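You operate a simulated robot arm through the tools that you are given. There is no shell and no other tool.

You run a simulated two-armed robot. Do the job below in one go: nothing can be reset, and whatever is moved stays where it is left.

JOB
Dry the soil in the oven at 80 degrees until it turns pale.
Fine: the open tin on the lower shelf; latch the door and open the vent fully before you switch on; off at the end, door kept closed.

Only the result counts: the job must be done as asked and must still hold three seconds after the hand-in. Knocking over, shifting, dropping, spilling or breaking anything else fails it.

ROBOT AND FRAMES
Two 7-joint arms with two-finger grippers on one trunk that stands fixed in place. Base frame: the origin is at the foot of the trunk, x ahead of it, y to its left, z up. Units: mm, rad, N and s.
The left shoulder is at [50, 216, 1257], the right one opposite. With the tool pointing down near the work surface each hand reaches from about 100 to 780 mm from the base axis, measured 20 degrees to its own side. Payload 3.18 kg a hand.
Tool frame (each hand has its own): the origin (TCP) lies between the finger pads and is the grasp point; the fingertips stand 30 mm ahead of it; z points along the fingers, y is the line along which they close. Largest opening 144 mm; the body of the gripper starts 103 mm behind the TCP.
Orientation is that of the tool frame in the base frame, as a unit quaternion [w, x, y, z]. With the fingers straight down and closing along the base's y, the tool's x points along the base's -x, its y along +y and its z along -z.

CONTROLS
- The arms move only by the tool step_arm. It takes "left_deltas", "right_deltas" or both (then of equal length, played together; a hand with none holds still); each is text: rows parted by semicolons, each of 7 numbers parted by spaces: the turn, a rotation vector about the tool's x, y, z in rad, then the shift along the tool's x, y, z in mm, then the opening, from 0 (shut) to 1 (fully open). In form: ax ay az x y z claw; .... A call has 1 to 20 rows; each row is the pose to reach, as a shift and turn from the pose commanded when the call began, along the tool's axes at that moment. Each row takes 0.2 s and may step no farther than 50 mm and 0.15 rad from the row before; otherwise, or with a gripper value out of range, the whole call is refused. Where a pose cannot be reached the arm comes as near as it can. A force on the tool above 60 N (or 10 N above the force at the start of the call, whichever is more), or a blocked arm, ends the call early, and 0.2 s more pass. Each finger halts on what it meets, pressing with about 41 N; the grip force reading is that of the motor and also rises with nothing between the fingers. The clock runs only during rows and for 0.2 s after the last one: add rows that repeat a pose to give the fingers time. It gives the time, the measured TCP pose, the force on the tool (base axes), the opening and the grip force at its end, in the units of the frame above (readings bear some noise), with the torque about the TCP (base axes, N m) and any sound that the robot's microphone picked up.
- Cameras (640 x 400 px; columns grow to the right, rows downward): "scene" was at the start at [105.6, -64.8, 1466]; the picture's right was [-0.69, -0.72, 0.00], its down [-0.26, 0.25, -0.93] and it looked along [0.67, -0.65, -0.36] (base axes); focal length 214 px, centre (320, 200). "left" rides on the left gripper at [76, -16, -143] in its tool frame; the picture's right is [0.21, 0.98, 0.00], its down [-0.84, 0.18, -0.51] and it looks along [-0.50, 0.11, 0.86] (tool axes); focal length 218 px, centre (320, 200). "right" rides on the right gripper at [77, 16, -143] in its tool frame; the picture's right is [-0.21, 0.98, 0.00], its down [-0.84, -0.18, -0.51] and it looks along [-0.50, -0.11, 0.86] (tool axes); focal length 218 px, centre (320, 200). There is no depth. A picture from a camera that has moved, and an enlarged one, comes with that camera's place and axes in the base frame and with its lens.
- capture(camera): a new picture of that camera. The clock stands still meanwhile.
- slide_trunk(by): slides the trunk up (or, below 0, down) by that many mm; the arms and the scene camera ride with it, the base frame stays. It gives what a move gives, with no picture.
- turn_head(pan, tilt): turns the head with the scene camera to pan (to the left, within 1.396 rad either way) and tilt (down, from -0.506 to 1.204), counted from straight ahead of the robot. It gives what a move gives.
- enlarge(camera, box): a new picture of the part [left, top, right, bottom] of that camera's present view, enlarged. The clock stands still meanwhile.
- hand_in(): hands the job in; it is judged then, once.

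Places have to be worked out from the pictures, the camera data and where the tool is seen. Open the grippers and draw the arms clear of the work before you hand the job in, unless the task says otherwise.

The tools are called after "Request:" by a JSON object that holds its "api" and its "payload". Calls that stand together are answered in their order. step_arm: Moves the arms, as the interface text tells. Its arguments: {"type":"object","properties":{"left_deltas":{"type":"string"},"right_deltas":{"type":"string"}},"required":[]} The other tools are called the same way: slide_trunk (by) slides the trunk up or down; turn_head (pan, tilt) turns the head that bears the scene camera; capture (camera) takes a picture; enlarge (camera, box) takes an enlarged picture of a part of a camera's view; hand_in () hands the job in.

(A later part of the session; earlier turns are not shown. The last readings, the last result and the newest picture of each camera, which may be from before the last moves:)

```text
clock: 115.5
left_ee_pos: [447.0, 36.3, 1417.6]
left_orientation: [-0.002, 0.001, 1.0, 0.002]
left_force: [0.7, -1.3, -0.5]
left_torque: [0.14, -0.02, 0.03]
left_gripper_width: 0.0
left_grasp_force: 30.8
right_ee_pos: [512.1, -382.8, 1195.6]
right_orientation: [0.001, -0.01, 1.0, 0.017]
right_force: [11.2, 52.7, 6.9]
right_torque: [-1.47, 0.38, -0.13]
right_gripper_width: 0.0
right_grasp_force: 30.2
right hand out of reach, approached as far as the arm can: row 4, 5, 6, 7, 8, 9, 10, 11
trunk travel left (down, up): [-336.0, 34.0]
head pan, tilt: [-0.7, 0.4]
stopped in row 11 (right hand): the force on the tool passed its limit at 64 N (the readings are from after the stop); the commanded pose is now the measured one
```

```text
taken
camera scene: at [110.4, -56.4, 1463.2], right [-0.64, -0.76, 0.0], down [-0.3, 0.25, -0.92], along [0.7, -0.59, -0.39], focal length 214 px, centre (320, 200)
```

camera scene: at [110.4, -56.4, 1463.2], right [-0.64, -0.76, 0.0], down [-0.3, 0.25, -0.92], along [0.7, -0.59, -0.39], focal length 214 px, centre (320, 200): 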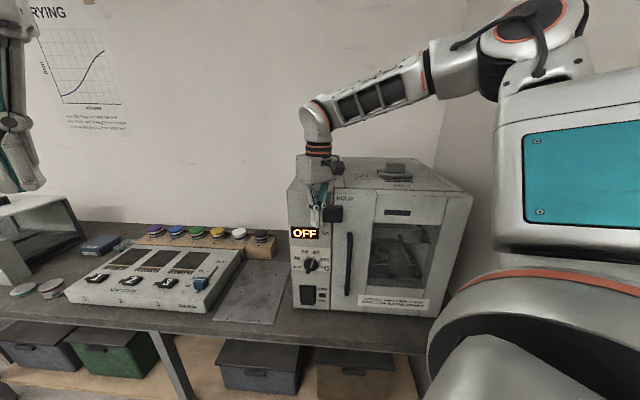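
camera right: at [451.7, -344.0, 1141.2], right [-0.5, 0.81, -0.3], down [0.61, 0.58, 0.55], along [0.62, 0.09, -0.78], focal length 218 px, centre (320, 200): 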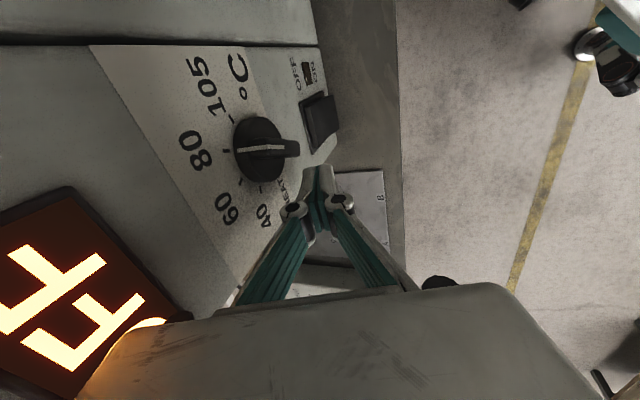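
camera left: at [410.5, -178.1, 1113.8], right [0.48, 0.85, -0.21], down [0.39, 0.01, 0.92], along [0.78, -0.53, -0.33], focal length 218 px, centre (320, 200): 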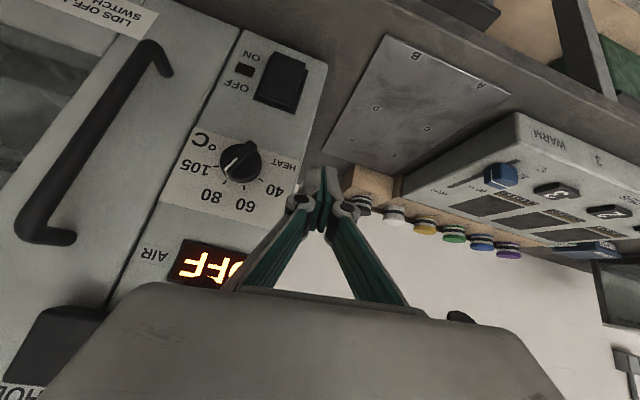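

The hand swung against the latch's left face (pushing it only toward HOLD). I ease it away to the left and outward at once, then turn the yaw back and lift.

Request:
{"api": "step_arm", "payload": {"right_deltas": "0 0 -0.05 4 12 -3 0; 0 0 -0.15 10 28 -8 0; 0 0 -0.28 16 44 -15 0; 0 0 -0.4 22 56 -30 0; 0 0 -0.52 28 66 -50 0; 0 0 -0.64 34 76 -80 0; 0 0 -0.77 40 86 -110 0; 0 0 -0.77 40 86 -110 0"}}

Request:
{"api": "enlarge", "payload": {"camera": "scene", "box": [270, 170, 390, 320]}}

Request:
{"api": "capture", "payload": {"camera": "scene"}}

```text
clock: 117.3
left_ee_pos: [447.0, 32.3, 1419.4]
left_orientation: [0.0, 0.001, 1.0, 0.003]
left_force: [-0.4, -0.1, 0.0]
left_torque: [0.0, 0.04, 0.02]
left_gripper_width: 0.2
left_grasp_force: 30.6
right_ee_pos: [470.7, -312.7, 1305.5]
right_orientation: [0.005, -0.384, 0.923, 0.012]
right_force: [0.1, -0.6, -0.1]
right_torque: [0.05, 0.07, -0.01]
right_gripper_width: 0.3
right_grasp_force: 31.1
trunk travel left (down, up): [-336.0, 34.0]
head pan, tilt: [-0.7, 0.4]
```

```text
2.67 times, centred on (330, 245) of scene
camera zoom: at [110.3, -60.7, 1463.0], right [-0.64, -0.76, 0.0], down [-0.3, 0.25, -0.92], along [0.7, -0.59, -0.39], focal length 572 px, centre (293, 80)
```

zoom: 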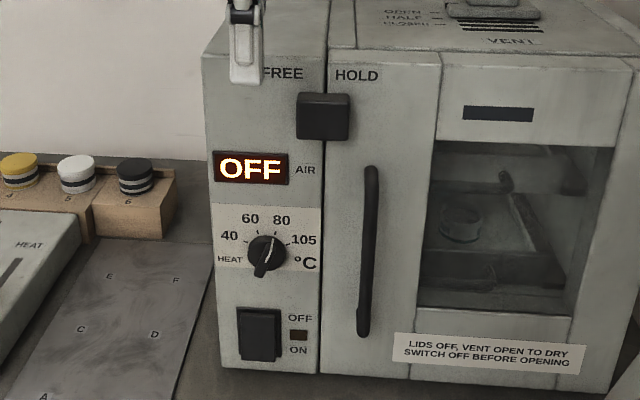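

```text
taken
camera scene: at [110.3, -60.7, 1463.0], right [-0.64, -0.76, 0.0], down [-0.3, 0.25, -0.92], along [0.7, -0.59, -0.39], focal length 214 px, centre (320, 200)
```

scene: 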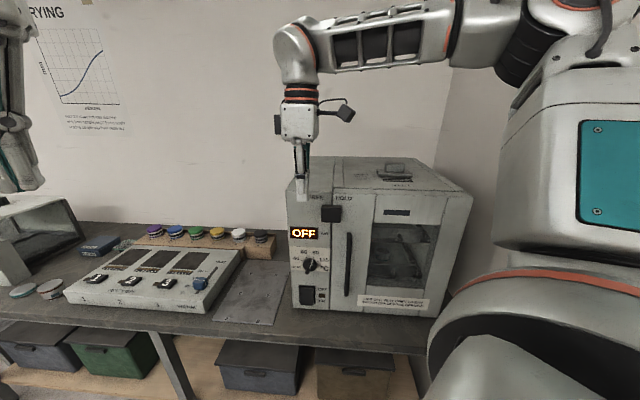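

Everything is intact (HOLD, 80, vent open). I park the right arm near its start pose and turn the head to the right so it clears the left forearm.

Request:
{"api": "step_arm", "payload": {"right_deltas": "0 0 0 20 6 -25 0; 0 0 0.1 45 12 -50 0; 0 0 0.23 70 18 -75 0; 0 0 0.36 95 24 -100 0; 0 0 0.5 120 30 -125 0; 0 0 0.64 145 36 -140 0; 0 0 0.77 161 38.6 -145 0; 0 0 0.77 161 38.6 -145 0"}}

Request:
{"api": "turn_head", "payload": {"pan": -1.3, "tilt": 0.4}}

Request:
{"api": "capture", "payload": {"camera": "scene"}}

```text
clock: 119.1
left_ee_pos: [446.0, 33.0, 1419.5]
left_orientation: [-0.001, 0.001, 1.0, 0.003]
left_force: [-1.3, 1.1, 0.5]
left_torque: [0.01, 0.02, 0.02]
left_gripper_width: 0.0
left_grasp_force: 30.9
right_ee_pos: [326.3, -400.5, 1447.5]
right_orientation: [0.0, -0.007, 1.0, 0.012]
right_force: [0.3, 1.0, 0.2]
right_torque: [0.0, 0.03, -0.03]
right_gripper_width: 0.0
right_grasp_force: 30.7
trunk travel left (down, up): [-336.0, 34.0]
head pan, tilt: [-0.7, 0.4]
```

```text
clock: 120.1
left_ee_pos: [445.6, 33.4, 1418.7]
left_orientation: [-0.001, 0.0, 1.0, 0.003]
left_force: [-0.1, 1.2, 0.5]
left_torque: [0.01, 0.02, 0.02]
left_gripper_width: 0.4
left_grasp_force: 30.5
right_ee_pos: [326.9, -400.4, 1446.4]
right_orientation: [0.001, -0.008, 1.0, 0.013]
right_force: [-0.1, -0.5, 0.5]
right_torque: [0.0, 0.02, -0.01]
right_gripper_width: 0.0
right_grasp_force: 30.7
trunk travel left (down, up): [-336.0, 34.0]
head pan, tilt: [-1.3, 0.4]
```

```text
taken
camera scene: at [63.3, -89.7, 1463.1], right [-0.96, -0.27, 0.0], down [-0.1, 0.37, -0.92], along [0.25, -0.89, -0.39], focal length 214 px, centre (320, 200)
```

scene: 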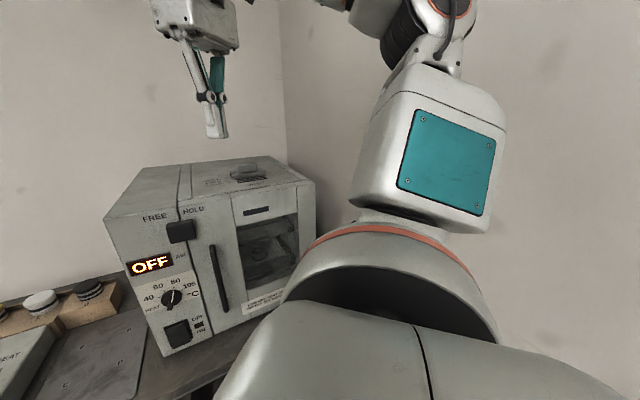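

Head turned aside; the whole right arm is visible and clear. I lower the trunk by 130 mm and bring the left arm across again, in short checked moves.

Request:
{"api": "slide_trunk", "payload": {"by": -130}}

Request:
{"api": "step_arm", "payload": {"left_deltas": "0.024 -0.057 0.077 -1 -31 24 0; 0.048 -0.113 0.155 -2 -62 48 0; 0.072 -0.17 0.232 -3 -93 72 0; 0.096 -0.227 0.31 -4 -124 96 0; 0.12 -0.284 0.387 -5 -155 120 0; 0.12 -0.284 0.387 -5 -155 120 0"}}

Request:
{"api": "capture", "payload": {"camera": "scene"}}

Request:
{"api": "capture", "payload": {"camera": "right"}}

```text
clock: 121.7
left_ee_pos: [444.7, 33.2, 1290.1]
left_orientation: [0.001, 0.001, 1.0, 0.003]
left_force: [-0.4, 0.1, -0.7]
left_torque: [0.0, -0.02, 0.01]
left_gripper_width: 0.0
left_grasp_force: 30.4
right_ee_pos: [327.3, -400.8, 1318.5]
right_orientation: [0.001, -0.008, 1.0, 0.013]
right_force: [-0.3, -0.8, 0.2]
right_torque: [0.01, -0.05, 0.03]
right_gripper_width: 0.0
right_grasp_force: 31.6
trunk travel left (down, up): [-206.0, 164.0]
head pan, tilt: [-1.3, 0.4]
```

```text
clock: 123.0
left_ee_pos: [450.1, -119.9, 1165.1]
left_orientation: [0.14, 0.193, 0.969, -0.058]
left_force: [-1.0, -0.1, 0.1]
left_torque: [-0.02, -0.01, -0.03]
left_gripper_width: 0.0
left_grasp_force: 30.6
right_ee_pos: [328.7, -401.0, 1317.6]
right_orientation: [0.0, -0.008, 1.0, 0.012]
right_force: [0.2, 0.3, -0.9]
right_torque: [-0.06, -0.03, -0.02]
right_gripper_width: 0.0
right_grasp_force: 30.4
trunk travel left (down, up): [-206.0, 164.0]
head pan, tilt: [-1.3, 0.4]
```

```text
taken
camera scene: at [113.9, -89.2, 1329.7], right [-0.96, -0.27, 0.0], down [-0.1, 0.37, -0.92], along [0.25, -0.89, -0.39], focal length 214 px, centre (320, 200)
```

scene: 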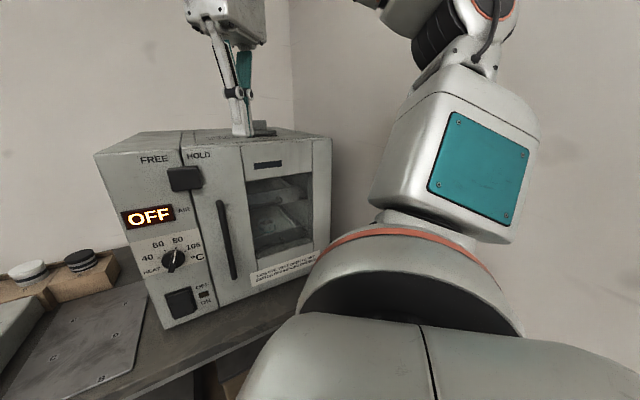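

```text
taken
camera right: at [252.1, -389.1, 1460.8], right [0.19, 0.98, 0.03], down [0.84, -0.18, 0.5], along [0.5, -0.08, -0.86], focal length 218 px, centre (320, 200)
```

right: 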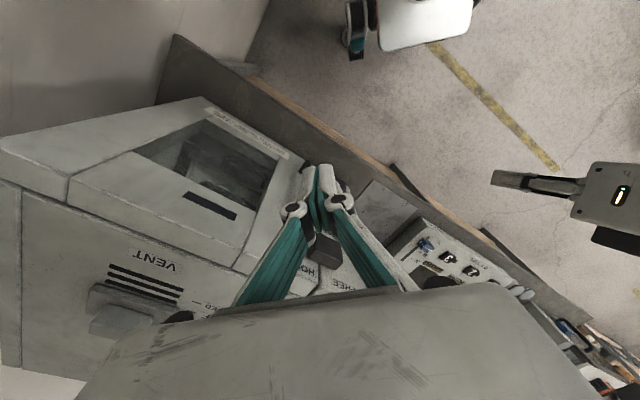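

Both arms are where expected. I continue with the next part of the left arm's move in a short call.

Request:
{"api": "step_arm", "payload": {"left_deltas": "0.02 -0.047 0.065 -8 -23 28 0; 0.04 -0.095 0.129 -16 -46 55 0; 0.06 -0.142 0.194 -23 -69 83 0; 0.06 -0.142 0.194 -23 -69 83 0"}}

Request:
{"api": "capture", "payload": {"camera": "left"}}

Request:
{"api": "capture", "payload": {"camera": "right"}}

```text
clock: 124.0
left_ee_pos: [465.6, -204.2, 1101.5]
left_orientation: [0.208, 0.285, 0.932, -0.086]
left_force: [-0.9, 0.3, 0.5]
left_torque: [0.02, -0.03, -0.02]
left_gripper_width: 0.0
left_grasp_force: 31.0
right_ee_pos: [328.1, -399.2, 1316.8]
right_orientation: [0.0, -0.007, 1.0, 0.014]
right_force: [-1.0, -0.1, -0.8]
right_torque: [-0.04, 0.0, -0.05]
right_gripper_width: 0.1
right_grasp_force: 30.5
trunk travel left (down, up): [-206.0, 164.0]
head pan, tilt: [-1.3, 0.4]
```

```text
taken
camera left: at [349.9, -139.4, 1196.0], right [0.4, 0.91, -0.13], down [0.56, -0.13, 0.82], along [0.72, -0.4, -0.56], focal length 218 px, centre (320, 200)
```

left: 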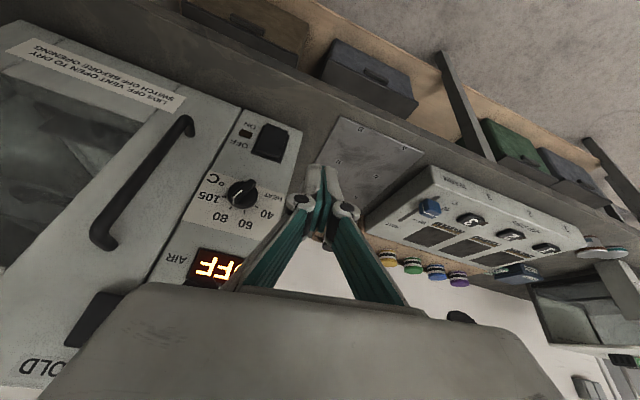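

```text
taken
camera right: at [252.0, -389.1, 1460.9], right [0.19, 0.98, 0.03], down [0.84, -0.18, 0.5], along [0.5, -0.08, -0.86], focal length 218 px, centre (320, 200)
```

right: 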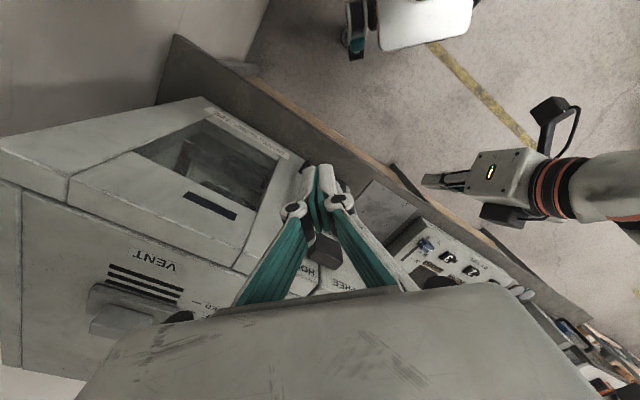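

It tracks without limits now. Next part: toward L≈45, D≈120, z≈1030 with the full tilt.

Request:
{"api": "step_arm", "payload": {"left_deltas": "0.02 -0.047 0.064 -7.5 -20.5 31 0; 0.04 -0.095 0.129 -15 -41 63 0; 0.06 -0.142 0.193 -22.7 -61.5 94 0; 0.06 -0.142 0.193 -22.7 -61.5 94 0"}}

Request:
{"api": "capture", "payload": {"camera": "left"}}

Request:
{"api": "capture", "payload": {"camera": "right"}}

```text
clock: 125.0
left_ee_pos: [539.0, -253.7, 1098.0]
left_orientation: [0.305, 0.312, 0.888, -0.144]
left_force: [-0.3, -0.8, 0.0]
left_torque: [0.01, 0.0, 0.0]
left_gripper_width: 0.0
left_grasp_force: 30.9
right_ee_pos: [327.5, -401.0, 1318.0]
right_orientation: [0.002, -0.009, 1.0, 0.013]
right_force: [-0.6, -0.2, 0.0]
right_torque: [-0.03, -0.05, 0.03]
right_gripper_width: 0.1
right_grasp_force: 30.2
trunk travel left (down, up): [-206.0, 164.0]
head pan, tilt: [-1.3, 0.4]
stopped in row 4 (left hand): the arm was blocked; the commanded pose is now the measured one
```

```text
taken
camera left: at [416.5, -168.1, 1159.0], right [0.5, 0.84, -0.2], down [0.41, -0.03, 0.91], along [0.76, -0.54, -0.36], focal length 218 px, centre (320, 200)
```

left: 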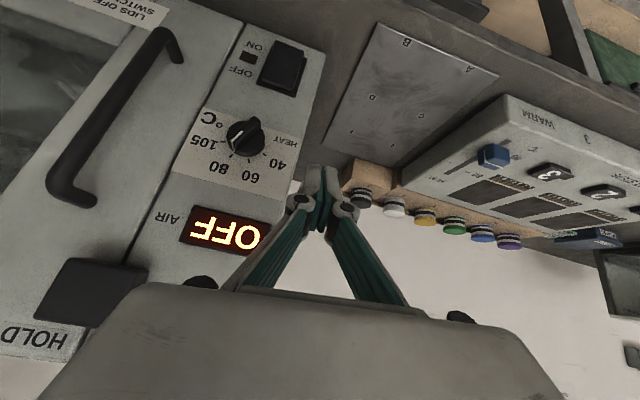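

```text
taken
camera right: at [251.4, -389.5, 1460.8], right [0.19, 0.98, 0.03], down [0.84, -0.18, 0.5], along [0.5, -0.08, -0.86], focal length 218 px, centre (320, 200)
```

right: 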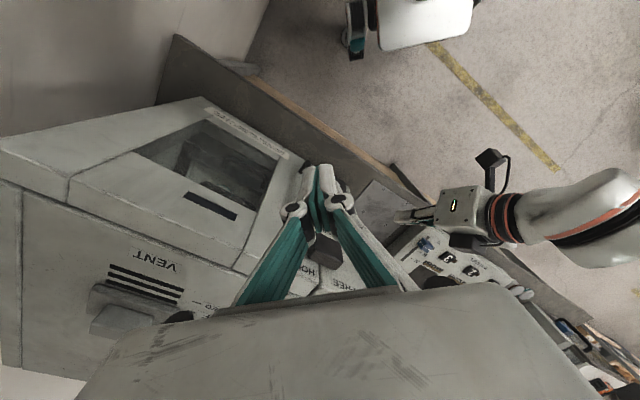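

The left arm again cannot hold this pose, so I return it to its parking place. The right arm's problem seems to be its roll limit; rolling the other way (yaw further to +90°) should relax the elbow, and I will test that.

Request:
{"api": "step_arm", "payload": {"left_deltas": "-0.031 0.065 -0.06 6 16 -30 0; -0.063 0.13 -0.12 12 32 -60 0; -0.094 0.195 -0.18 17 48 -90 0; -0.126 0.26 -0.24 23 64 -120 0; -0.157 0.325 -0.3 29 80 -150 0; -0.188 0.39 -0.36 35 96 -180 0; -0.22 0.455 -0.42 40 112 -210 0; -0.251 0.52 -0.48 46 128 -240 0; -0.283 0.585 -0.54 52 144 -270 0; -0.31 0.64 -0.6 58 160 -295 0; -0.31 0.64 -0.6 58 160 -295 0"}}

Request:
{"api": "turn_head", "payload": {"pan": -0.7, "tilt": 0.4}}

Request:
{"api": "capture", "payload": {"camera": "scene"}}

```text
clock: 127.4
left_ee_pos: [473.3, 24.9, 1279.3]
left_orientation: [0.003, 0.02, 1.0, 0.011]
left_force: [-0.4, 0.0, -0.9]
left_torque: [-0.02, -0.01, -0.02]
left_gripper_width: 0.0
left_grasp_force: 30.2
left hand out of reach, approached as far as the arm can: row 10
right_ee_pos: [328.3, -401.2, 1316.9]
right_orientation: [0.001, -0.008, 1.0, 0.013]
right_force: [-1.2, 0.2, 0.5]
right_torque: [0.0, 0.0, 0.02]
right_gripper_width: 0.0
right_grasp_force: 31.0
trunk travel left (down, up): [-206.0, 164.0]
head pan, tilt: [-1.3, 0.4]
```

```text
clock: 128.4
left_ee_pos: [473.2, 25.1, 1278.4]
left_orientation: [0.003, 0.021, 1.0, 0.011]
left_force: [0.7, 0.3, -0.5]
left_torque: [0.0, -0.03, 0.04]
left_gripper_width: 0.2
left_grasp_force: 30.6
right_ee_pos: [329.1, -400.7, 1316.4]
right_orientation: [0.001, -0.007, 1.0, 0.013]
right_force: [0.2, 0.2, 0.2]
right_torque: [0.02, -0.01, -0.02]
right_gripper_width: 0.2
right_grasp_force: 30.6
trunk travel left (down, up): [-206.0, 164.0]
head pan, tilt: [-0.7, 0.4]
```

```text
taken
camera scene: at [160.3, -60.2, 1329.5], right [-0.64, -0.76, 0.0], down [-0.3, 0.25, -0.92], along [0.7, -0.59, -0.39], focal length 214 px, centre (320, 200)
```

scene: 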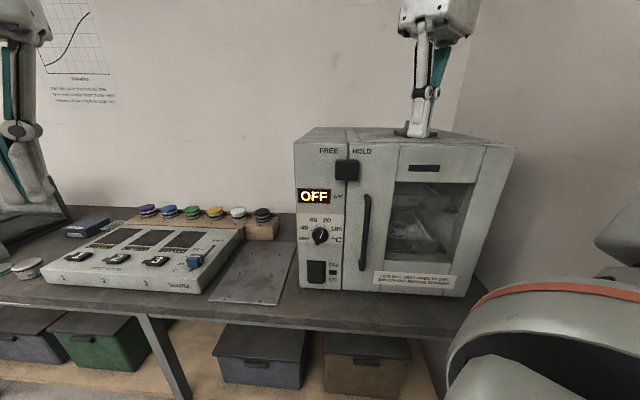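

Left arm parked. I bring the right hand back in front of the panel while rolling it to yaw +90°, checking for reach warnings.

Request:
{"api": "step_arm", "payload": {"right_deltas": "0 0 -0.13 -13 9 4 0; 0 0 -0.26 -26 18 8 0; 0 0 -0.39 -39 27 16 0; 0 0 -0.52 -52 36 28 0; 0 0 -0.65 -65 45 40 0; 0 0 -0.78 -78 54 54 0; 0 0 -0.91 -91 63 70 0; 0 0 -1.04 -104 72 88 0; 0 0 -1.17 -117 81 106 0; 0 0 -1.3 -130 91 125 0; 0 0 -1.43 -141 100 145 0; 0 0 -1.55 -151 109 166 0; 0 0 -1.55 -151 109 166 0"}}

Request:
{"api": "capture", "payload": {"camera": "scene"}}

Request:
{"api": "capture", "payload": {"camera": "right"}}

```text
clock: 131.2
left_ee_pos: [472.9, 24.2, 1280.0]
left_orientation: [0.005, 0.02, 1.0, 0.011]
left_force: [-0.6, -1.0, 0.5]
left_torque: [0.05, -0.01, 0.0]
left_gripper_width: 0.1
left_grasp_force: 30.6
right_ee_pos: [478.4, -285.2, 1155.2]
right_orientation: [0.01, -0.706, 0.709, 0.008]
right_force: [-0.2, 0.1, 0.5]
right_torque: [-0.02, -0.04, -0.03]
right_gripper_width: 0.2
right_grasp_force: 30.5
trunk travel left (down, up): [-206.0, 164.0]
head pan, tilt: [-0.7, 0.4]
```

```text
taken
camera scene: at [159.8, -60.1, 1329.7], right [-0.64, -0.76, 0.0], down [-0.3, 0.25, -0.92], along [0.7, -0.59, -0.39], focal length 214 px, centre (320, 200)
```

scene: 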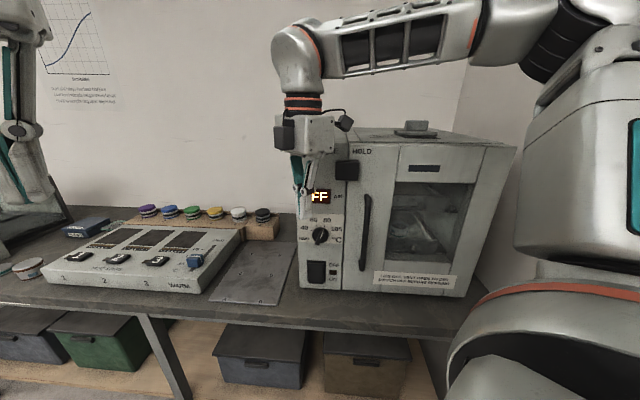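

```text
taken
camera right: at [462.6, -365.8, 1296.2], right [-0.98, 0.21, 0.0], down [0.18, 0.83, 0.53], along [0.11, 0.52, -0.85], focal length 218 px, centre (320, 200)
```

right: 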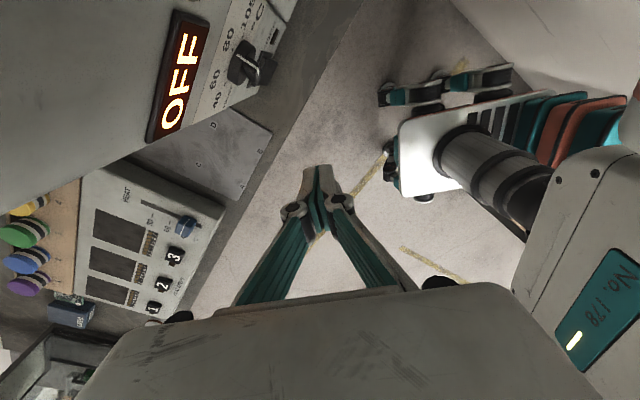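

That works with no warnings and no torso shift. I descend in two steps of 100 mm in front of the panel and check.

Request:
{"api": "step_arm", "payload": {"right_deltas": "0 0 0 0 0 33 0; 0 0 0 0 0 66 0; 0 0 0 0 0 100 0; 0 0 0 0 0 133 0; 0 0 0 0 0 166 0; 0 0 0 0 0 200 0; 0 0 0 0 0 200 0"}}

Request:
{"api": "capture", "payload": {"camera": "scene"}}

Request:
{"api": "capture", "payload": {"camera": "right"}}

```text
clock: 132.8
left_ee_pos: [472.2, 24.6, 1280.8]
left_orientation: [0.005, 0.02, 1.0, 0.012]
left_force: [0.5, -0.1, -0.8]
left_torque: [0.0, -0.01, 0.0]
left_gripper_width: 0.1
left_grasp_force: 31.0
right_ee_pos: [477.0, -282.4, 952.5]
right_orientation: [0.01, -0.705, 0.709, 0.008]
right_force: [-1.0, -0.2, -0.3]
right_torque: [0.01, -0.02, 0.0]
right_gripper_width: 0.0
right_grasp_force: 30.9
trunk travel left (down, up): [-206.0, 164.0]
head pan, tilt: [-0.7, 0.4]
```

```text
taken
camera scene: at [159.7, -59.9, 1329.8], right [-0.64, -0.76, 0.0], down [-0.3, 0.25, -0.92], along [0.7, -0.59, -0.39], focal length 214 px, centre (320, 200)
```

scene: 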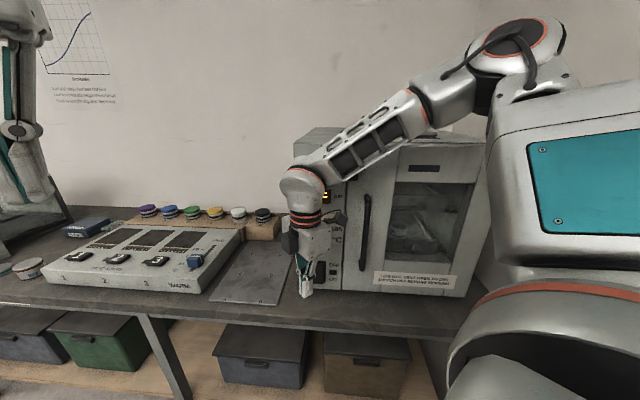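

```text
taken
camera right: at [460.0, -362.2, 1094.3], right [-0.98, 0.21, 0.0], down [0.18, 0.83, 0.53], along [0.11, 0.52, -0.85], focal length 218 px, centre (320, 200)
```

right: 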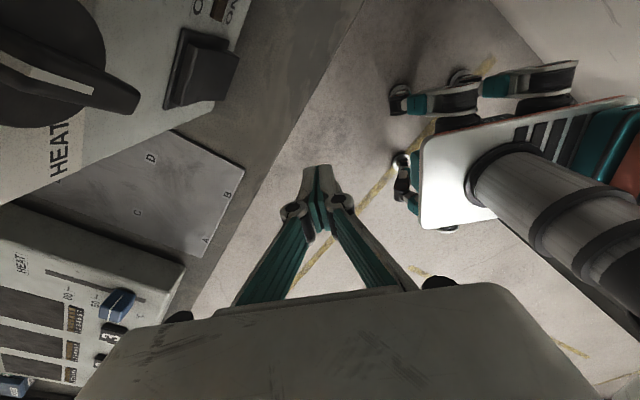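

Excellent: z=952 with no elbow contact in this roll. Now I tilt the hand 0.5 rad toward the panel here.

Request:
{"api": "step_arm", "payload": {"right_deltas": "0.087 0.09 0 0 0 0 0; 0.174 0.179 0 0 0 0 0; 0.261 0.269 0 0 0 0 0; 0.349 0.359 0 0 0 0 0; 0.349 0.359 0 0 0 0 0"}}

Request:
{"api": "capture", "payload": {"camera": "scene"}}

Request:
{"api": "capture", "payload": {"camera": "right"}}

```text
clock: 134.0
left_ee_pos: [472.3, 25.2, 1280.3]
left_orientation: [0.005, 0.02, 1.0, 0.012]
left_force: [0.5, 0.5, -0.2]
left_torque: [0.01, 0.02, 0.03]
left_gripper_width: 0.0
left_grasp_force: 30.6
right_ee_pos: [478.7, -280.1, 954.3]
right_orientation: [0.005, -0.683, 0.69, -0.24]
right_force: [-0.1, 0.9, 0.3]
right_torque: [0.03, 0.0, -0.01]
right_gripper_width: 0.0
right_grasp_force: 30.6
trunk travel left (down, up): [-206.0, 164.0]
head pan, tilt: [-0.7, 0.4]
```

```text
taken
camera scene: at [159.9, -60.0, 1329.7], right [-0.64, -0.76, 0.0], down [-0.3, 0.25, -0.92], along [0.7, -0.59, -0.39], focal length 214 px, centre (320, 200)
```

scene: 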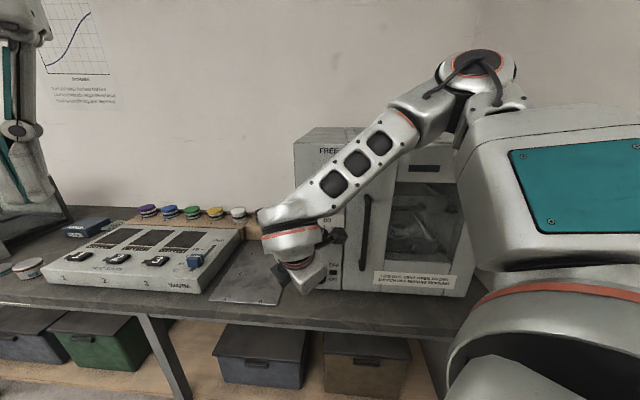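

```text
taken
camera right: at [410.3, -307.7, 1099.7], right [-0.9, 0.15, -0.4], down [0.06, 0.97, 0.24], along [0.42, 0.2, -0.89], focal length 218 px, centre (320, 200)
```

right: 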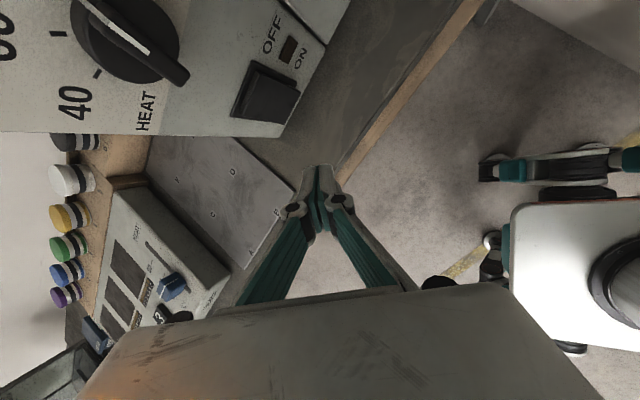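

The tilt is held with no torso shift. I move to L≈50, D≈70, z≈876, right in front of the rocker's lower half.

Request:
{"api": "step_arm", "payload": {"right_deltas": "0 0 0 7 -0.5 32 0; 0 0 0 14 -1 64 0; 0 0 0 21.3 -1.5 96.7 0; 0 0 0 21.3 -1.5 96.7 0"}}

Request:
{"api": "capture", "payload": {"camera": "right"}}

Request:
{"api": "capture", "payload": {"camera": "scene"}}

```text
clock: 135.0
left_ee_pos: [472.9, 25.6, 1280.7]
left_orientation: [0.005, 0.019, 1.0, 0.011]
left_force: [0.2, -0.1, 0.1]
left_torque: [-0.01, -0.03, 0.01]
left_gripper_width: 0.0
left_grasp_force: 31.1
right_ee_pos: [509.3, -332.1, 875.1]
right_orientation: [0.004, -0.682, 0.69, -0.24]
right_force: [-0.6, -0.2, -0.3]
right_torque: [0.0, 0.0, 0.02]
right_gripper_width: 0.0
right_grasp_force: 30.6
trunk travel left (down, up): [-206.0, 164.0]
head pan, tilt: [-0.7, 0.4]
```

```text
taken
camera right: at [441.1, -359.6, 1022.2], right [-0.91, 0.15, -0.4], down [0.06, 0.97, 0.24], along [0.42, 0.2, -0.89], focal length 218 px, centre (320, 200)
```

right: 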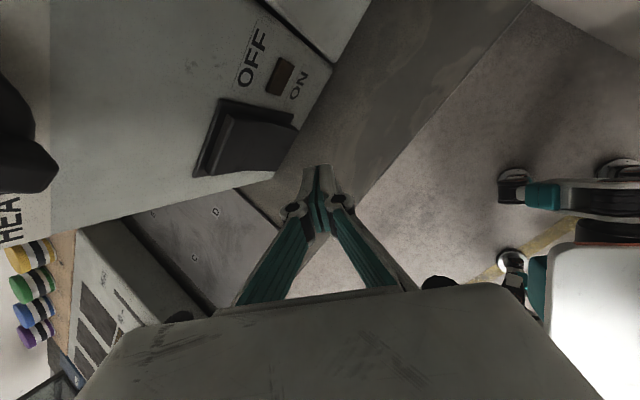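

```text
taken
camera scene: at [159.7, -59.6, 1329.8], right [-0.64, -0.76, 0.0], down [-0.3, 0.25, -0.92], along [0.7, -0.59, -0.39], focal length 214 px, centre (320, 200)
```

scene: 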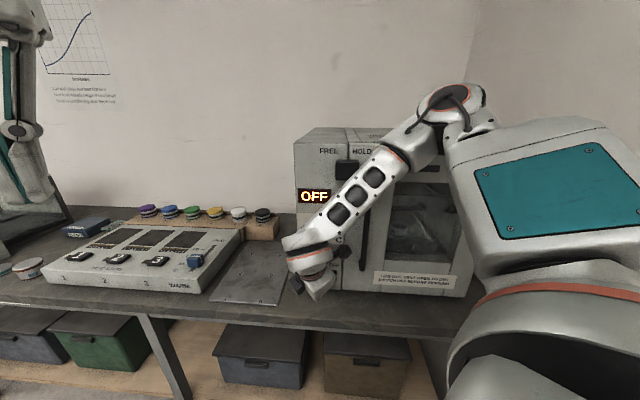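

In front of the rocker with no elbow contact. I move in 24 mm and view the gap before pressing.

Request:
{"api": "step_arm", "payload": {"right_deltas": "0 0 0 7.6 -7.4 5.6 0; 0 0 0 15.2 -14.9 11.2 0; 0 0 0 15.2 -14.9 11.2 0"}}

Request:
{"api": "enlarge", "payload": {"camera": "right", "box": [200, 70, 400, 220]}}

Request:
{"api": "enlarge", "payload": {"camera": "scene", "box": [270, 200, 390, 310]}}

```text
clock: 135.8
left_ee_pos: [473.0, 25.4, 1280.6]
left_orientation: [0.004, 0.021, 1.0, 0.011]
left_force: [0.3, -0.4, -0.1]
left_torque: [0.01, 0.02, 0.0]
left_gripper_width: 0.2
left_grasp_force: 30.5
right_ee_pos: [527.8, -348.1, 875.5]
right_orientation: [0.005, -0.683, 0.69, -0.239]
right_force: [-0.2, 0.4, 0.1]
right_torque: [-0.02, -0.01, 0.02]
right_gripper_width: 0.0
right_grasp_force: 30.9
trunk travel left (down, up): [-206.0, 164.0]
head pan, tilt: [-0.7, 0.4]
```

```text
2.67 times, centred on (300, 145) of right
camera zoom: at [460.2, -375.0, 1021.5], right [-0.91, 0.15, -0.4], down [0.06, 0.97, 0.24], along [0.42, 0.2, -0.89], focal length 582 px, centre (373, 347)
```

zoom: 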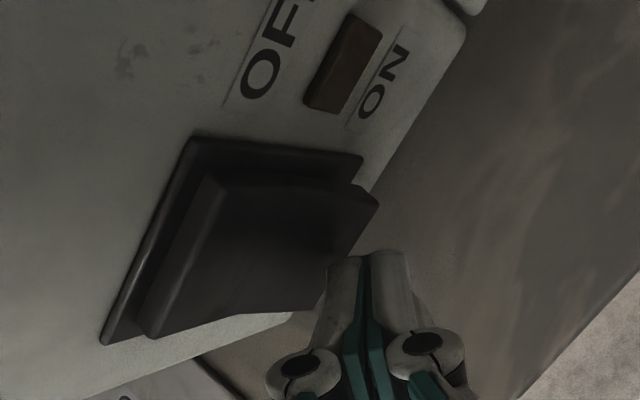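

```text
3.64 times, centred on (330, 255) of scene
camera zoom: at [160.2, -60.0, 1329.6], right [-0.64, -0.76, 0.0], down [-0.3, 0.25, -0.92], along [0.7, -0.59, -0.39], focal length 780 px, centre (284, 0)
```

zoom: 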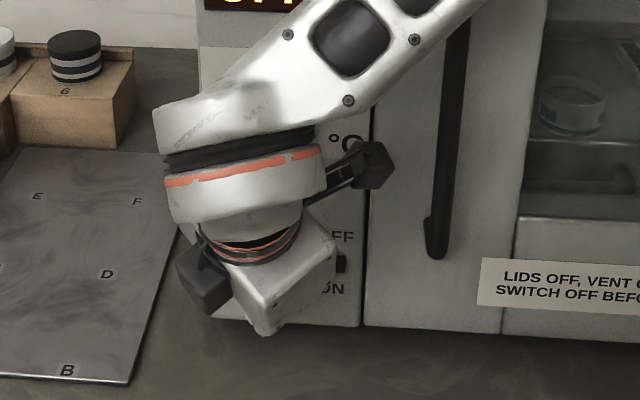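

The tip is about 3 mm off the paddle's lower end, well centred. I press in slowly (15 mm) and watch force, sound and the display.

Request:
{"api": "step_arm", "payload": {"right_deltas": "0 0 0 1.9 -1.9 1.4 0; 0 0 0 3.8 -3.7 2.8 0; 0 0 0 5.7 -5.6 4.2 0; 0 0 0 7.6 -7.4 5.6 0; 0 0 0 9.5 -9.3 7 0; 0 0 0 9.5 -9.3 7 0"}}

Request:
{"api": "enlarge", "payload": {"camera": "right", "box": [200, 70, 400, 220]}}

Request:
{"api": "enlarge", "payload": {"camera": "scene", "box": [270, 150, 390, 310]}}

```text
clock: 137.2
left_ee_pos: [471.1, 28.3, 1280.0]
left_orientation: [0.004, 0.02, 1.0, 0.009]
left_force: [0.2, -0.1, -0.3]
left_torque: [0.0, -0.01, 0.01]
left_gripper_width: 0.0
left_grasp_force: 30.8
right_ee_pos: [531.7, -354.3, 875.1]
right_orientation: [0.003, -0.685, 0.689, -0.235]
right_force: [-30.4, 41.1, -7.7]
right_torque: [0.68, 0.52, 0.19]
right_gripper_width: 0.0
right_grasp_force: 30.5
trunk travel left (down, up): [-206.0, 164.0]
head pan, tilt: [-0.7, 0.4]
```

```text
2.67 times, centred on (300, 145) of right
camera zoom: at [466.0, -381.6, 1021.9], right [-0.91, 0.15, -0.39], down [0.05, 0.97, 0.24], along [0.41, 0.2, -0.89], focal length 582 px, centre (373, 347)
```

zoom: 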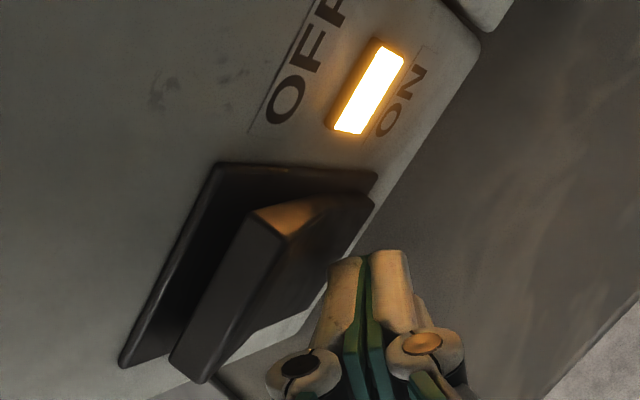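

```text
2.50 times, centred on (330, 230) of scene
camera zoom: at [158.2, -56.5, 1329.8], right [-0.64, -0.76, 0.0], down [-0.3, 0.25, -0.92], along [0.71, -0.59, -0.39], focal length 536 px, centre (295, 125)
```

zoom: 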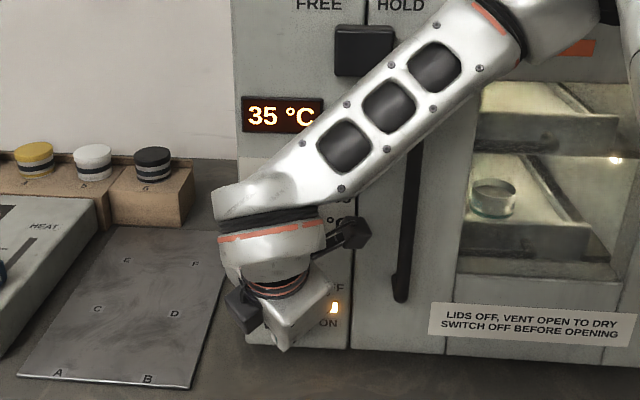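

The oven is on: lamp lit, display 35 °C and the interior is illuminated. I back the finger off and set it in front of the upper half of the rocker, ready for switching off later.

Request:
{"api": "step_arm", "payload": {"right_deltas": "0 0 0 -5 5 -4 0; 0 0 0 -13.9 13.6 -10.3 0; 0 0 0 -13.9 13.6 -10.3 0; 0 0 0 -7.6 6.8 -28 0; 0 0 0 -1.3 0.1 -45.7 0; 0 0 0 -1.3 0.1 -45.7 0"}}

Request:
{"api": "capture", "payload": {"camera": "scene"}}

Request:
{"api": "enlarge", "payload": {"camera": "scene", "box": [370, 150, 490, 270]}}

Request:
{"api": "enlarge", "payload": {"camera": "scene", "box": [290, 120, 390, 300]}}

```text
clock: 138.6
left_ee_pos: [473.7, 24.6, 1280.1]
left_orientation: [0.004, 0.02, 1.0, 0.012]
left_force: [-0.5, -0.7, -0.3]
left_torque: [0.01, 0.02, 0.01]
left_gripper_width: 0.0
left_grasp_force: 31.1
right_ee_pos: [523.3, -343.1, 917.0]
right_orientation: [0.005, -0.683, 0.69, -0.239]
right_force: [-0.6, 0.7, 0.2]
right_torque: [0.01, -0.01, -0.03]
right_gripper_width: 0.0
right_grasp_force: 30.9
trunk travel left (down, up): [-206.0, 164.0]
head pan, tilt: [-0.7, 0.4]
```

```text
taken
camera scene: at [160.5, -60.0, 1329.4], right [-0.64, -0.76, 0.0], down [-0.3, 0.25, -0.92], along [0.7, -0.59, -0.39], focal length 214 px, centre (320, 200)
```

scene: 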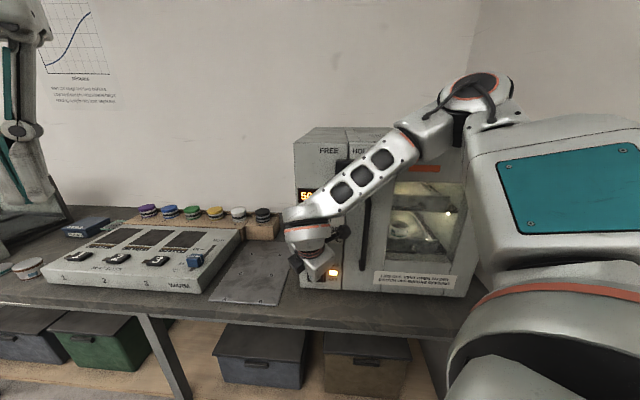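

```text
3.33 times, centred on (430, 210) of scene
camera zoom: at [160.5, -60.0, 1329.4], right [-0.64, -0.76, 0.0], down [-0.3, 0.25, -0.92], along [0.7, -0.59, -0.39], focal length 715 px, centre (-47, 167)
```

zoom: 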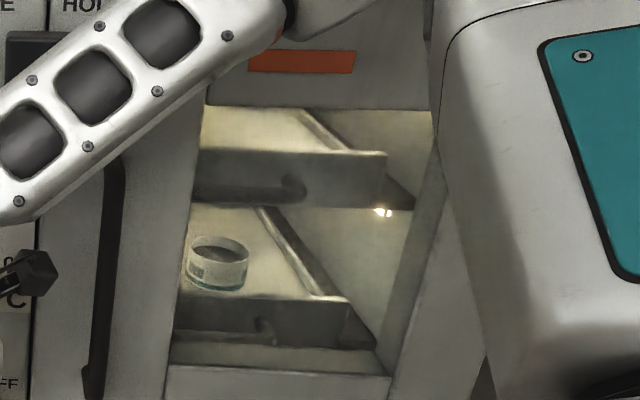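

```text
2.22 times, centred on (340, 210) of scene
camera zoom: at [160.5, -60.0, 1329.4], right [-0.64, -0.76, 0.0], down [-0.3, 0.25, -0.92], along [0.7, -0.59, -0.39], focal length 477 px, centre (276, 178)
```

zoom: 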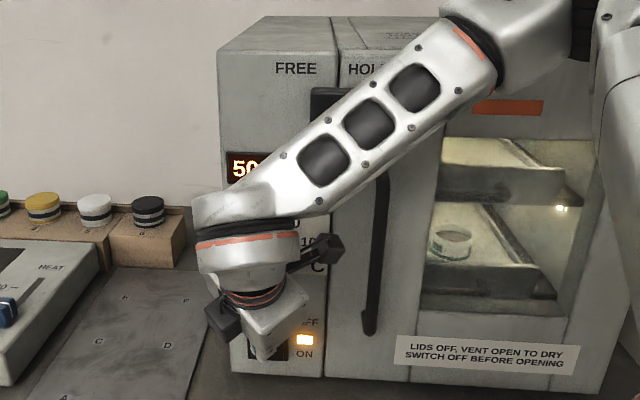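

Heating is fast (50 °C already) and the soil in the lower tin is still dark. I wait 2 s holding still and look at the soil and the display.

Request:
{"api": "step_arm", "payload": {"right_deltas": "0 0 0 0 0 0 0; 0 0 0 0 0 0 0; 0 0 0 0 0 0 0; 0 0 0 0 0 0 0; 0 0 0 0 0 0 0; 0 0 0 0 0 0 0; 0 0 0 0 0 0 0; 0 0 0 0 0 0 0; 0 0 0 0 0 0 0; 0 0 0 0 0 0 0"}}

Request:
{"api": "enlarge", "payload": {"camera": "scene", "box": [376, 205, 424, 240]}}

Request:
{"api": "enlarge", "payload": {"camera": "scene", "box": [290, 170, 350, 210]}}

```text
clock: 140.8
left_ee_pos: [472.0, 23.9, 1279.7]
left_orientation: [0.003, 0.02, 1.0, 0.011]
left_force: [0.2, -0.6, 1.0]
left_torque: [-0.01, -0.02, -0.03]
left_gripper_width: 0.0
left_grasp_force: 30.7
right_ee_pos: [523.3, -344.3, 917.1]
right_orientation: [0.005, -0.683, 0.691, -0.239]
right_force: [0.2, 0.0, 0.2]
right_torque: [0.0, 0.01, -0.04]
right_gripper_width: 0.2
right_grasp_force: 30.8
trunk travel left (down, up): [-206.0, 164.0]
head pan, tilt: [-0.7, 0.4]
```

```text
11.43 times, centred on (400, 222) of scene
camera zoom: at [160.3, -60.1, 1329.5], right [-0.64, -0.76, 0.0], down [-0.3, 0.25, -0.92], along [0.7, -0.59, -0.39], focal length 2451 px, centre (-594, -57)
```

zoom: 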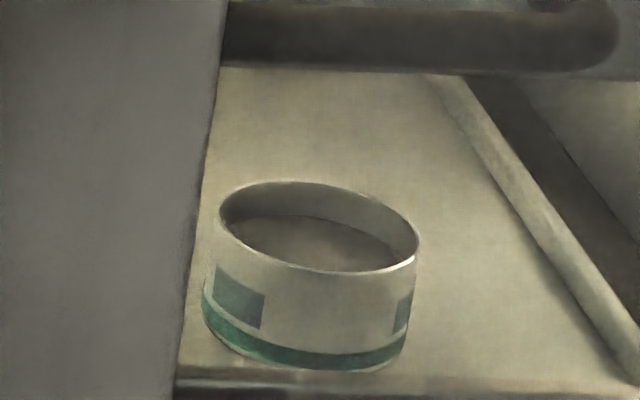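

```text
10.00 times, centred on (320, 190) of scene
camera zoom: at [160.3, -60.1, 1329.5], right [-0.64, -0.76, 0.0], down [-0.3, 0.25, -0.92], along [0.7, -0.59, -0.39], focal length 2145 px, centre (320, 300)
```

zoom: 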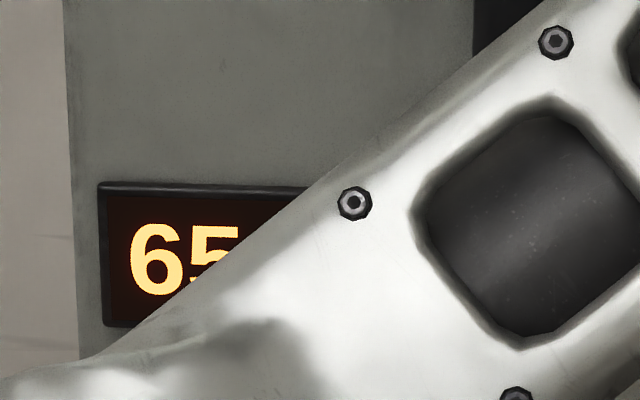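

65 °C now; the soil is dark grey-brown. I wait another 3 s and compare.

Request:
{"api": "step_arm", "payload": {"right_deltas": "0 0 0 0 0 0 0; 0 0 0 0 0 0 0; 0 0 0 0 0 0 0; 0 0 0 0 0 0 0; 0 0 0 0 0 0 0; 0 0 0 0 0 0 0; 0 0 0 0 0 0 0; 0 0 0 0 0 0 0; 0 0 0 0 0 0 0; 0 0 0 0 0 0 0; 0 0 0 0 0 0 0; 0 0 0 0 0 0 0; 0 0 0 0 0 0 0; 0 0 0 0 0 0 0"}}

Request:
{"api": "enlarge", "payload": {"camera": "scene", "box": [376, 205, 424, 240]}}

Request:
{"api": "enlarge", "payload": {"camera": "scene", "box": [290, 170, 350, 210]}}

```text
clock: 143.8
left_ee_pos: [473.1, 24.2, 1279.8]
left_orientation: [0.003, 0.02, 1.0, 0.011]
left_force: [-0.5, 0.7, 0.0]
left_torque: [0.0, 0.03, 0.0]
left_gripper_width: 0.0
left_grasp_force: 30.7
right_ee_pos: [522.5, -343.4, 916.1]
right_orientation: [0.005, -0.684, 0.69, -0.238]
right_force: [-0.9, -0.5, -0.2]
right_torque: [0.02, 0.02, -0.06]
right_gripper_width: 0.0
right_grasp_force: 31.6
trunk travel left (down, up): [-206.0, 164.0]
head pan, tilt: [-0.7, 0.4]
```

```text
11.43 times, centred on (400, 222) of scene
camera zoom: at [160.3, -60.1, 1329.5], right [-0.64, -0.76, 0.0], down [-0.3, 0.25, -0.92], along [0.7, -0.59, -0.39], focal length 2451 px, centre (-594, -57)
```

zoom: 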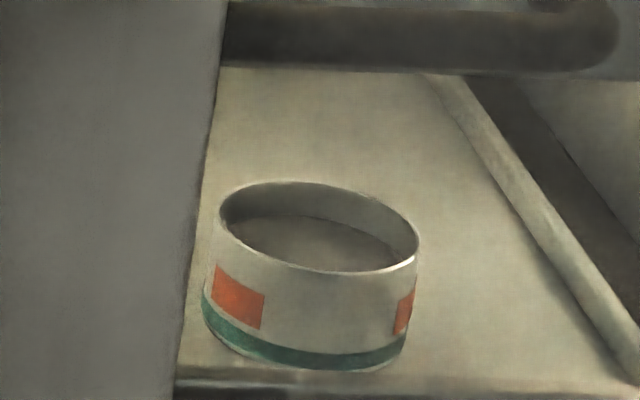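

```text
10.00 times, centred on (320, 190) of scene
camera zoom: at [160.3, -60.1, 1329.5], right [-0.64, -0.76, 0.0], down [-0.3, 0.25, -0.92], along [0.7, -0.59, -0.39], focal length 2145 px, centre (320, 300)
```

zoom: 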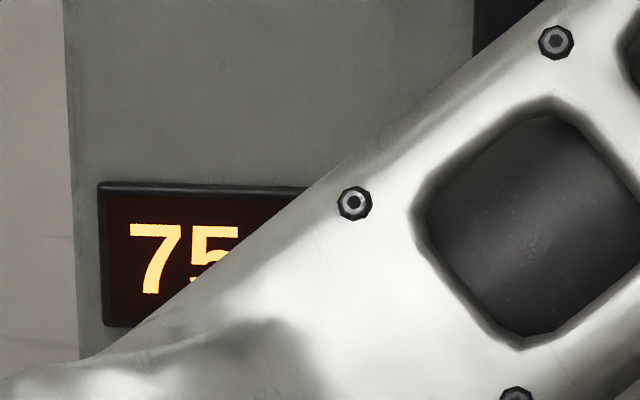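

75 °C; the tin's heat patch turned orange but the soil is still dark. I keep waiting.

Request:
{"api": "step_arm", "payload": {"right_deltas": "0 0 0 0 0 0 0; 0 0 0 0 0 0 0; 0 0 0 0 0 0 0; 0 0 0 0 0 0 0; 0 0 0 0 0 0 0; 0 0 0 0 0 0 0; 0 0 0 0 0 0 0; 0 0 0 0 0 0 0; 0 0 0 0 0 0 0; 0 0 0 0 0 0 0; 0 0 0 0 0 0 0; 0 0 0 0 0 0 0; 0 0 0 0 0 0 0; 0 0 0 0 0 0 0"}}

Request:
{"api": "enlarge", "payload": {"camera": "scene", "box": [376, 205, 424, 240]}}

Request:
{"api": "enlarge", "payload": {"camera": "scene", "box": [290, 170, 350, 210]}}

```text
clock: 146.8
left_ee_pos: [473.7, 25.1, 1279.2]
left_orientation: [0.004, 0.02, 1.0, 0.011]
left_force: [0.5, -0.4, 0.2]
left_torque: [0.02, 0.05, 0.0]
left_gripper_width: 0.0
left_grasp_force: 30.4
right_ee_pos: [522.7, -342.9, 916.4]
right_orientation: [0.005, -0.683, 0.69, -0.239]
right_force: [0.5, -0.4, -0.6]
right_torque: [0.01, 0.01, 0.03]
right_gripper_width: 0.1
right_grasp_force: 30.7
trunk travel left (down, up): [-206.0, 164.0]
head pan, tilt: [-0.7, 0.4]
```

```text
11.43 times, centred on (400, 222) of scene
camera zoom: at [160.3, -60.1, 1329.5], right [-0.64, -0.76, 0.0], down [-0.3, 0.25, -0.92], along [0.7, -0.59, -0.39], focal length 2451 px, centre (-594, -57)
```

zoom: 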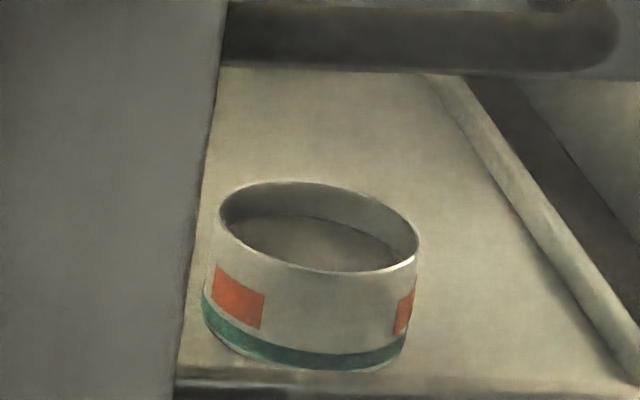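

```text
10.00 times, centred on (320, 190) of scene
camera zoom: at [160.3, -60.1, 1329.5], right [-0.64, -0.76, 0.0], down [-0.3, 0.25, -0.92], along [0.7, -0.59, -0.39], focal length 2145 px, centre (320, 300)
```

zoom: 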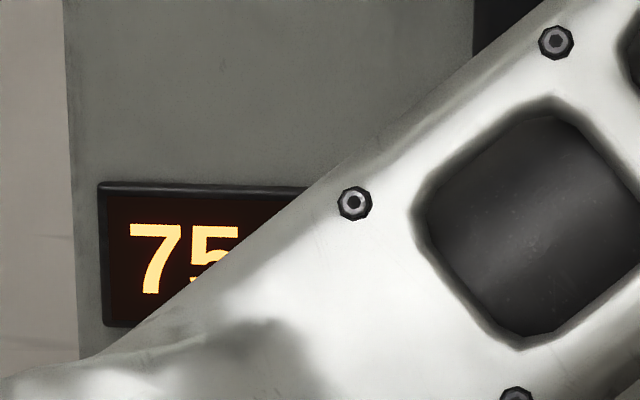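

Still 75 °C, approaching 80. I wait 4 s more.

Request:
{"api": "step_arm", "payload": {"right_deltas": "0 0 0 0 0 0 0; 0 0 0 0 0 0 0; 0 0 0 0 0 0 0; 0 0 0 0 0 0 0; 0 0 0 0 0 0 0; 0 0 0 0 0 0 0; 0 0 0 0 0 0 0; 0 0 0 0 0 0 0; 0 0 0 0 0 0 0; 0 0 0 0 0 0 0; 0 0 0 0 0 0 0; 0 0 0 0 0 0 0; 0 0 0 0 0 0 0; 0 0 0 0 0 0 0; 0 0 0 0 0 0 0; 0 0 0 0 0 0 0; 0 0 0 0 0 0 0; 0 0 0 0 0 0 0; 0 0 0 0 0 0 0"}}

Request:
{"api": "enlarge", "payload": {"camera": "scene", "box": [376, 205, 424, 240]}}

Request:
{"api": "enlarge", "payload": {"camera": "scene", "box": [290, 170, 350, 210]}}

```text
clock: 150.8
left_ee_pos: [472.2, 24.2, 1279.3]
left_orientation: [0.004, 0.019, 1.0, 0.012]
left_force: [0.5, 0.1, 1.2]
left_torque: [-0.01, 0.0, 0.01]
left_gripper_width: 0.1
left_grasp_force: 31.3
right_ee_pos: [522.3, -343.4, 917.1]
right_orientation: [0.006, -0.684, 0.69, -0.238]
right_force: [0.2, 0.7, -0.6]
right_torque: [0.01, -0.02, -0.03]
right_gripper_width: 0.0
right_grasp_force: 31.1
trunk travel left (down, up): [-206.0, 164.0]
head pan, tilt: [-0.7, 0.4]
```

```text
11.43 times, centred on (400, 222) of scene
camera zoom: at [160.3, -60.1, 1329.5], right [-0.64, -0.76, 0.0], down [-0.3, 0.25, -0.92], along [0.7, -0.59, -0.39], focal length 2451 px, centre (-594, -57)
```

zoom: 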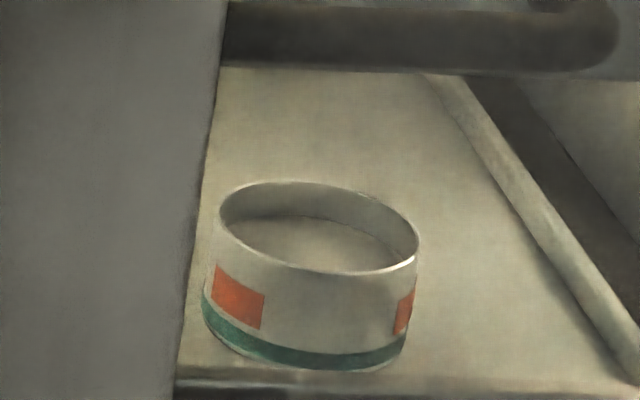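

```text
10.00 times, centred on (320, 190) of scene
camera zoom: at [160.3, -60.1, 1329.5], right [-0.64, -0.76, 0.0], down [-0.3, 0.25, -0.92], along [0.7, -0.59, -0.39], focal length 2145 px, centre (320, 300)
```

zoom: 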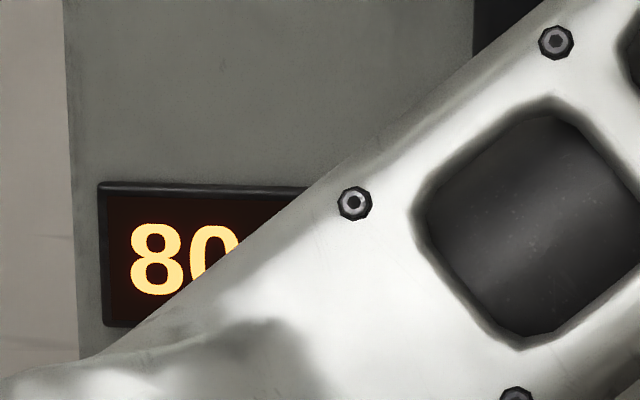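

The display reads 80 °C and the soil has become noticeably lighter. I wait 2 s more to see whether it becomes still paler.

Request:
{"api": "step_arm", "payload": {"right_deltas": "0 0 0 0 0 0 0; 0 0 0 0 0 0 0; 0 0 0 0 0 0 0; 0 0 0 0 0 0 0; 0 0 0 0 0 0 0; 0 0 0 0 0 0 0; 0 0 0 0 0 0 0; 0 0 0 0 0 0 0; 0 0 0 0 0 0 0"}}

Request:
{"api": "enlarge", "payload": {"camera": "scene", "box": [376, 205, 424, 240]}}

Request:
{"api": "enlarge", "payload": {"camera": "scene", "box": [390, 215, 412, 230]}}

```text
clock: 152.8
left_ee_pos: [472.9, 24.4, 1279.3]
left_orientation: [0.004, 0.02, 1.0, 0.012]
left_force: [0.0, 0.5, 0.0]
left_torque: [-0.01, -0.01, -0.03]
left_gripper_width: 0.0
left_grasp_force: 30.6
right_ee_pos: [524.2, -343.6, 916.9]
right_orientation: [0.005, -0.683, 0.691, -0.239]
right_force: [0.5, 0.7, 0.4]
right_torque: [0.01, -0.01, 0.0]
right_gripper_width: 0.0
right_grasp_force: 30.4
trunk travel left (down, up): [-206.0, 164.0]
head pan, tilt: [-0.7, 0.4]
```

```text
11.43 times, centred on (400, 222) of scene
camera zoom: at [160.3, -60.1, 1329.5], right [-0.64, -0.76, 0.0], down [-0.3, 0.25, -0.92], along [0.7, -0.59, -0.39], focal length 2451 px, centre (-594, -57)
```

zoom: 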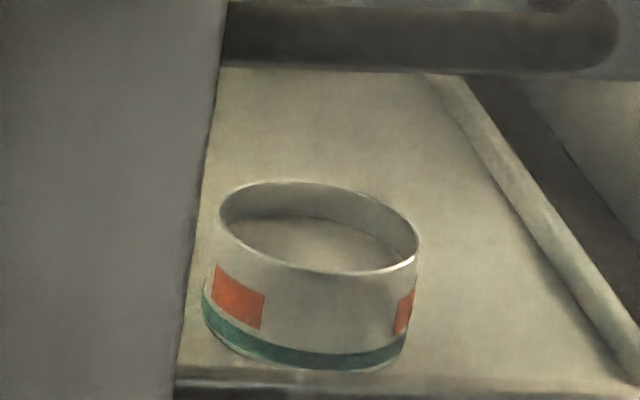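

```text
16.00 times, centred on (401, 222) of scene
camera zoom: at [160.3, -60.1, 1329.5], right [-0.64, -0.76, 0.0], down [-0.3, 0.25, -0.92], along [0.7, -0.59, -0.39], focal length 3432 px, centre (-976, -160)
```

zoom: 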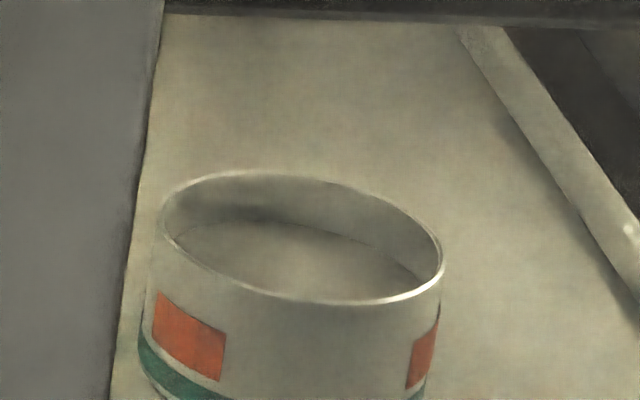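

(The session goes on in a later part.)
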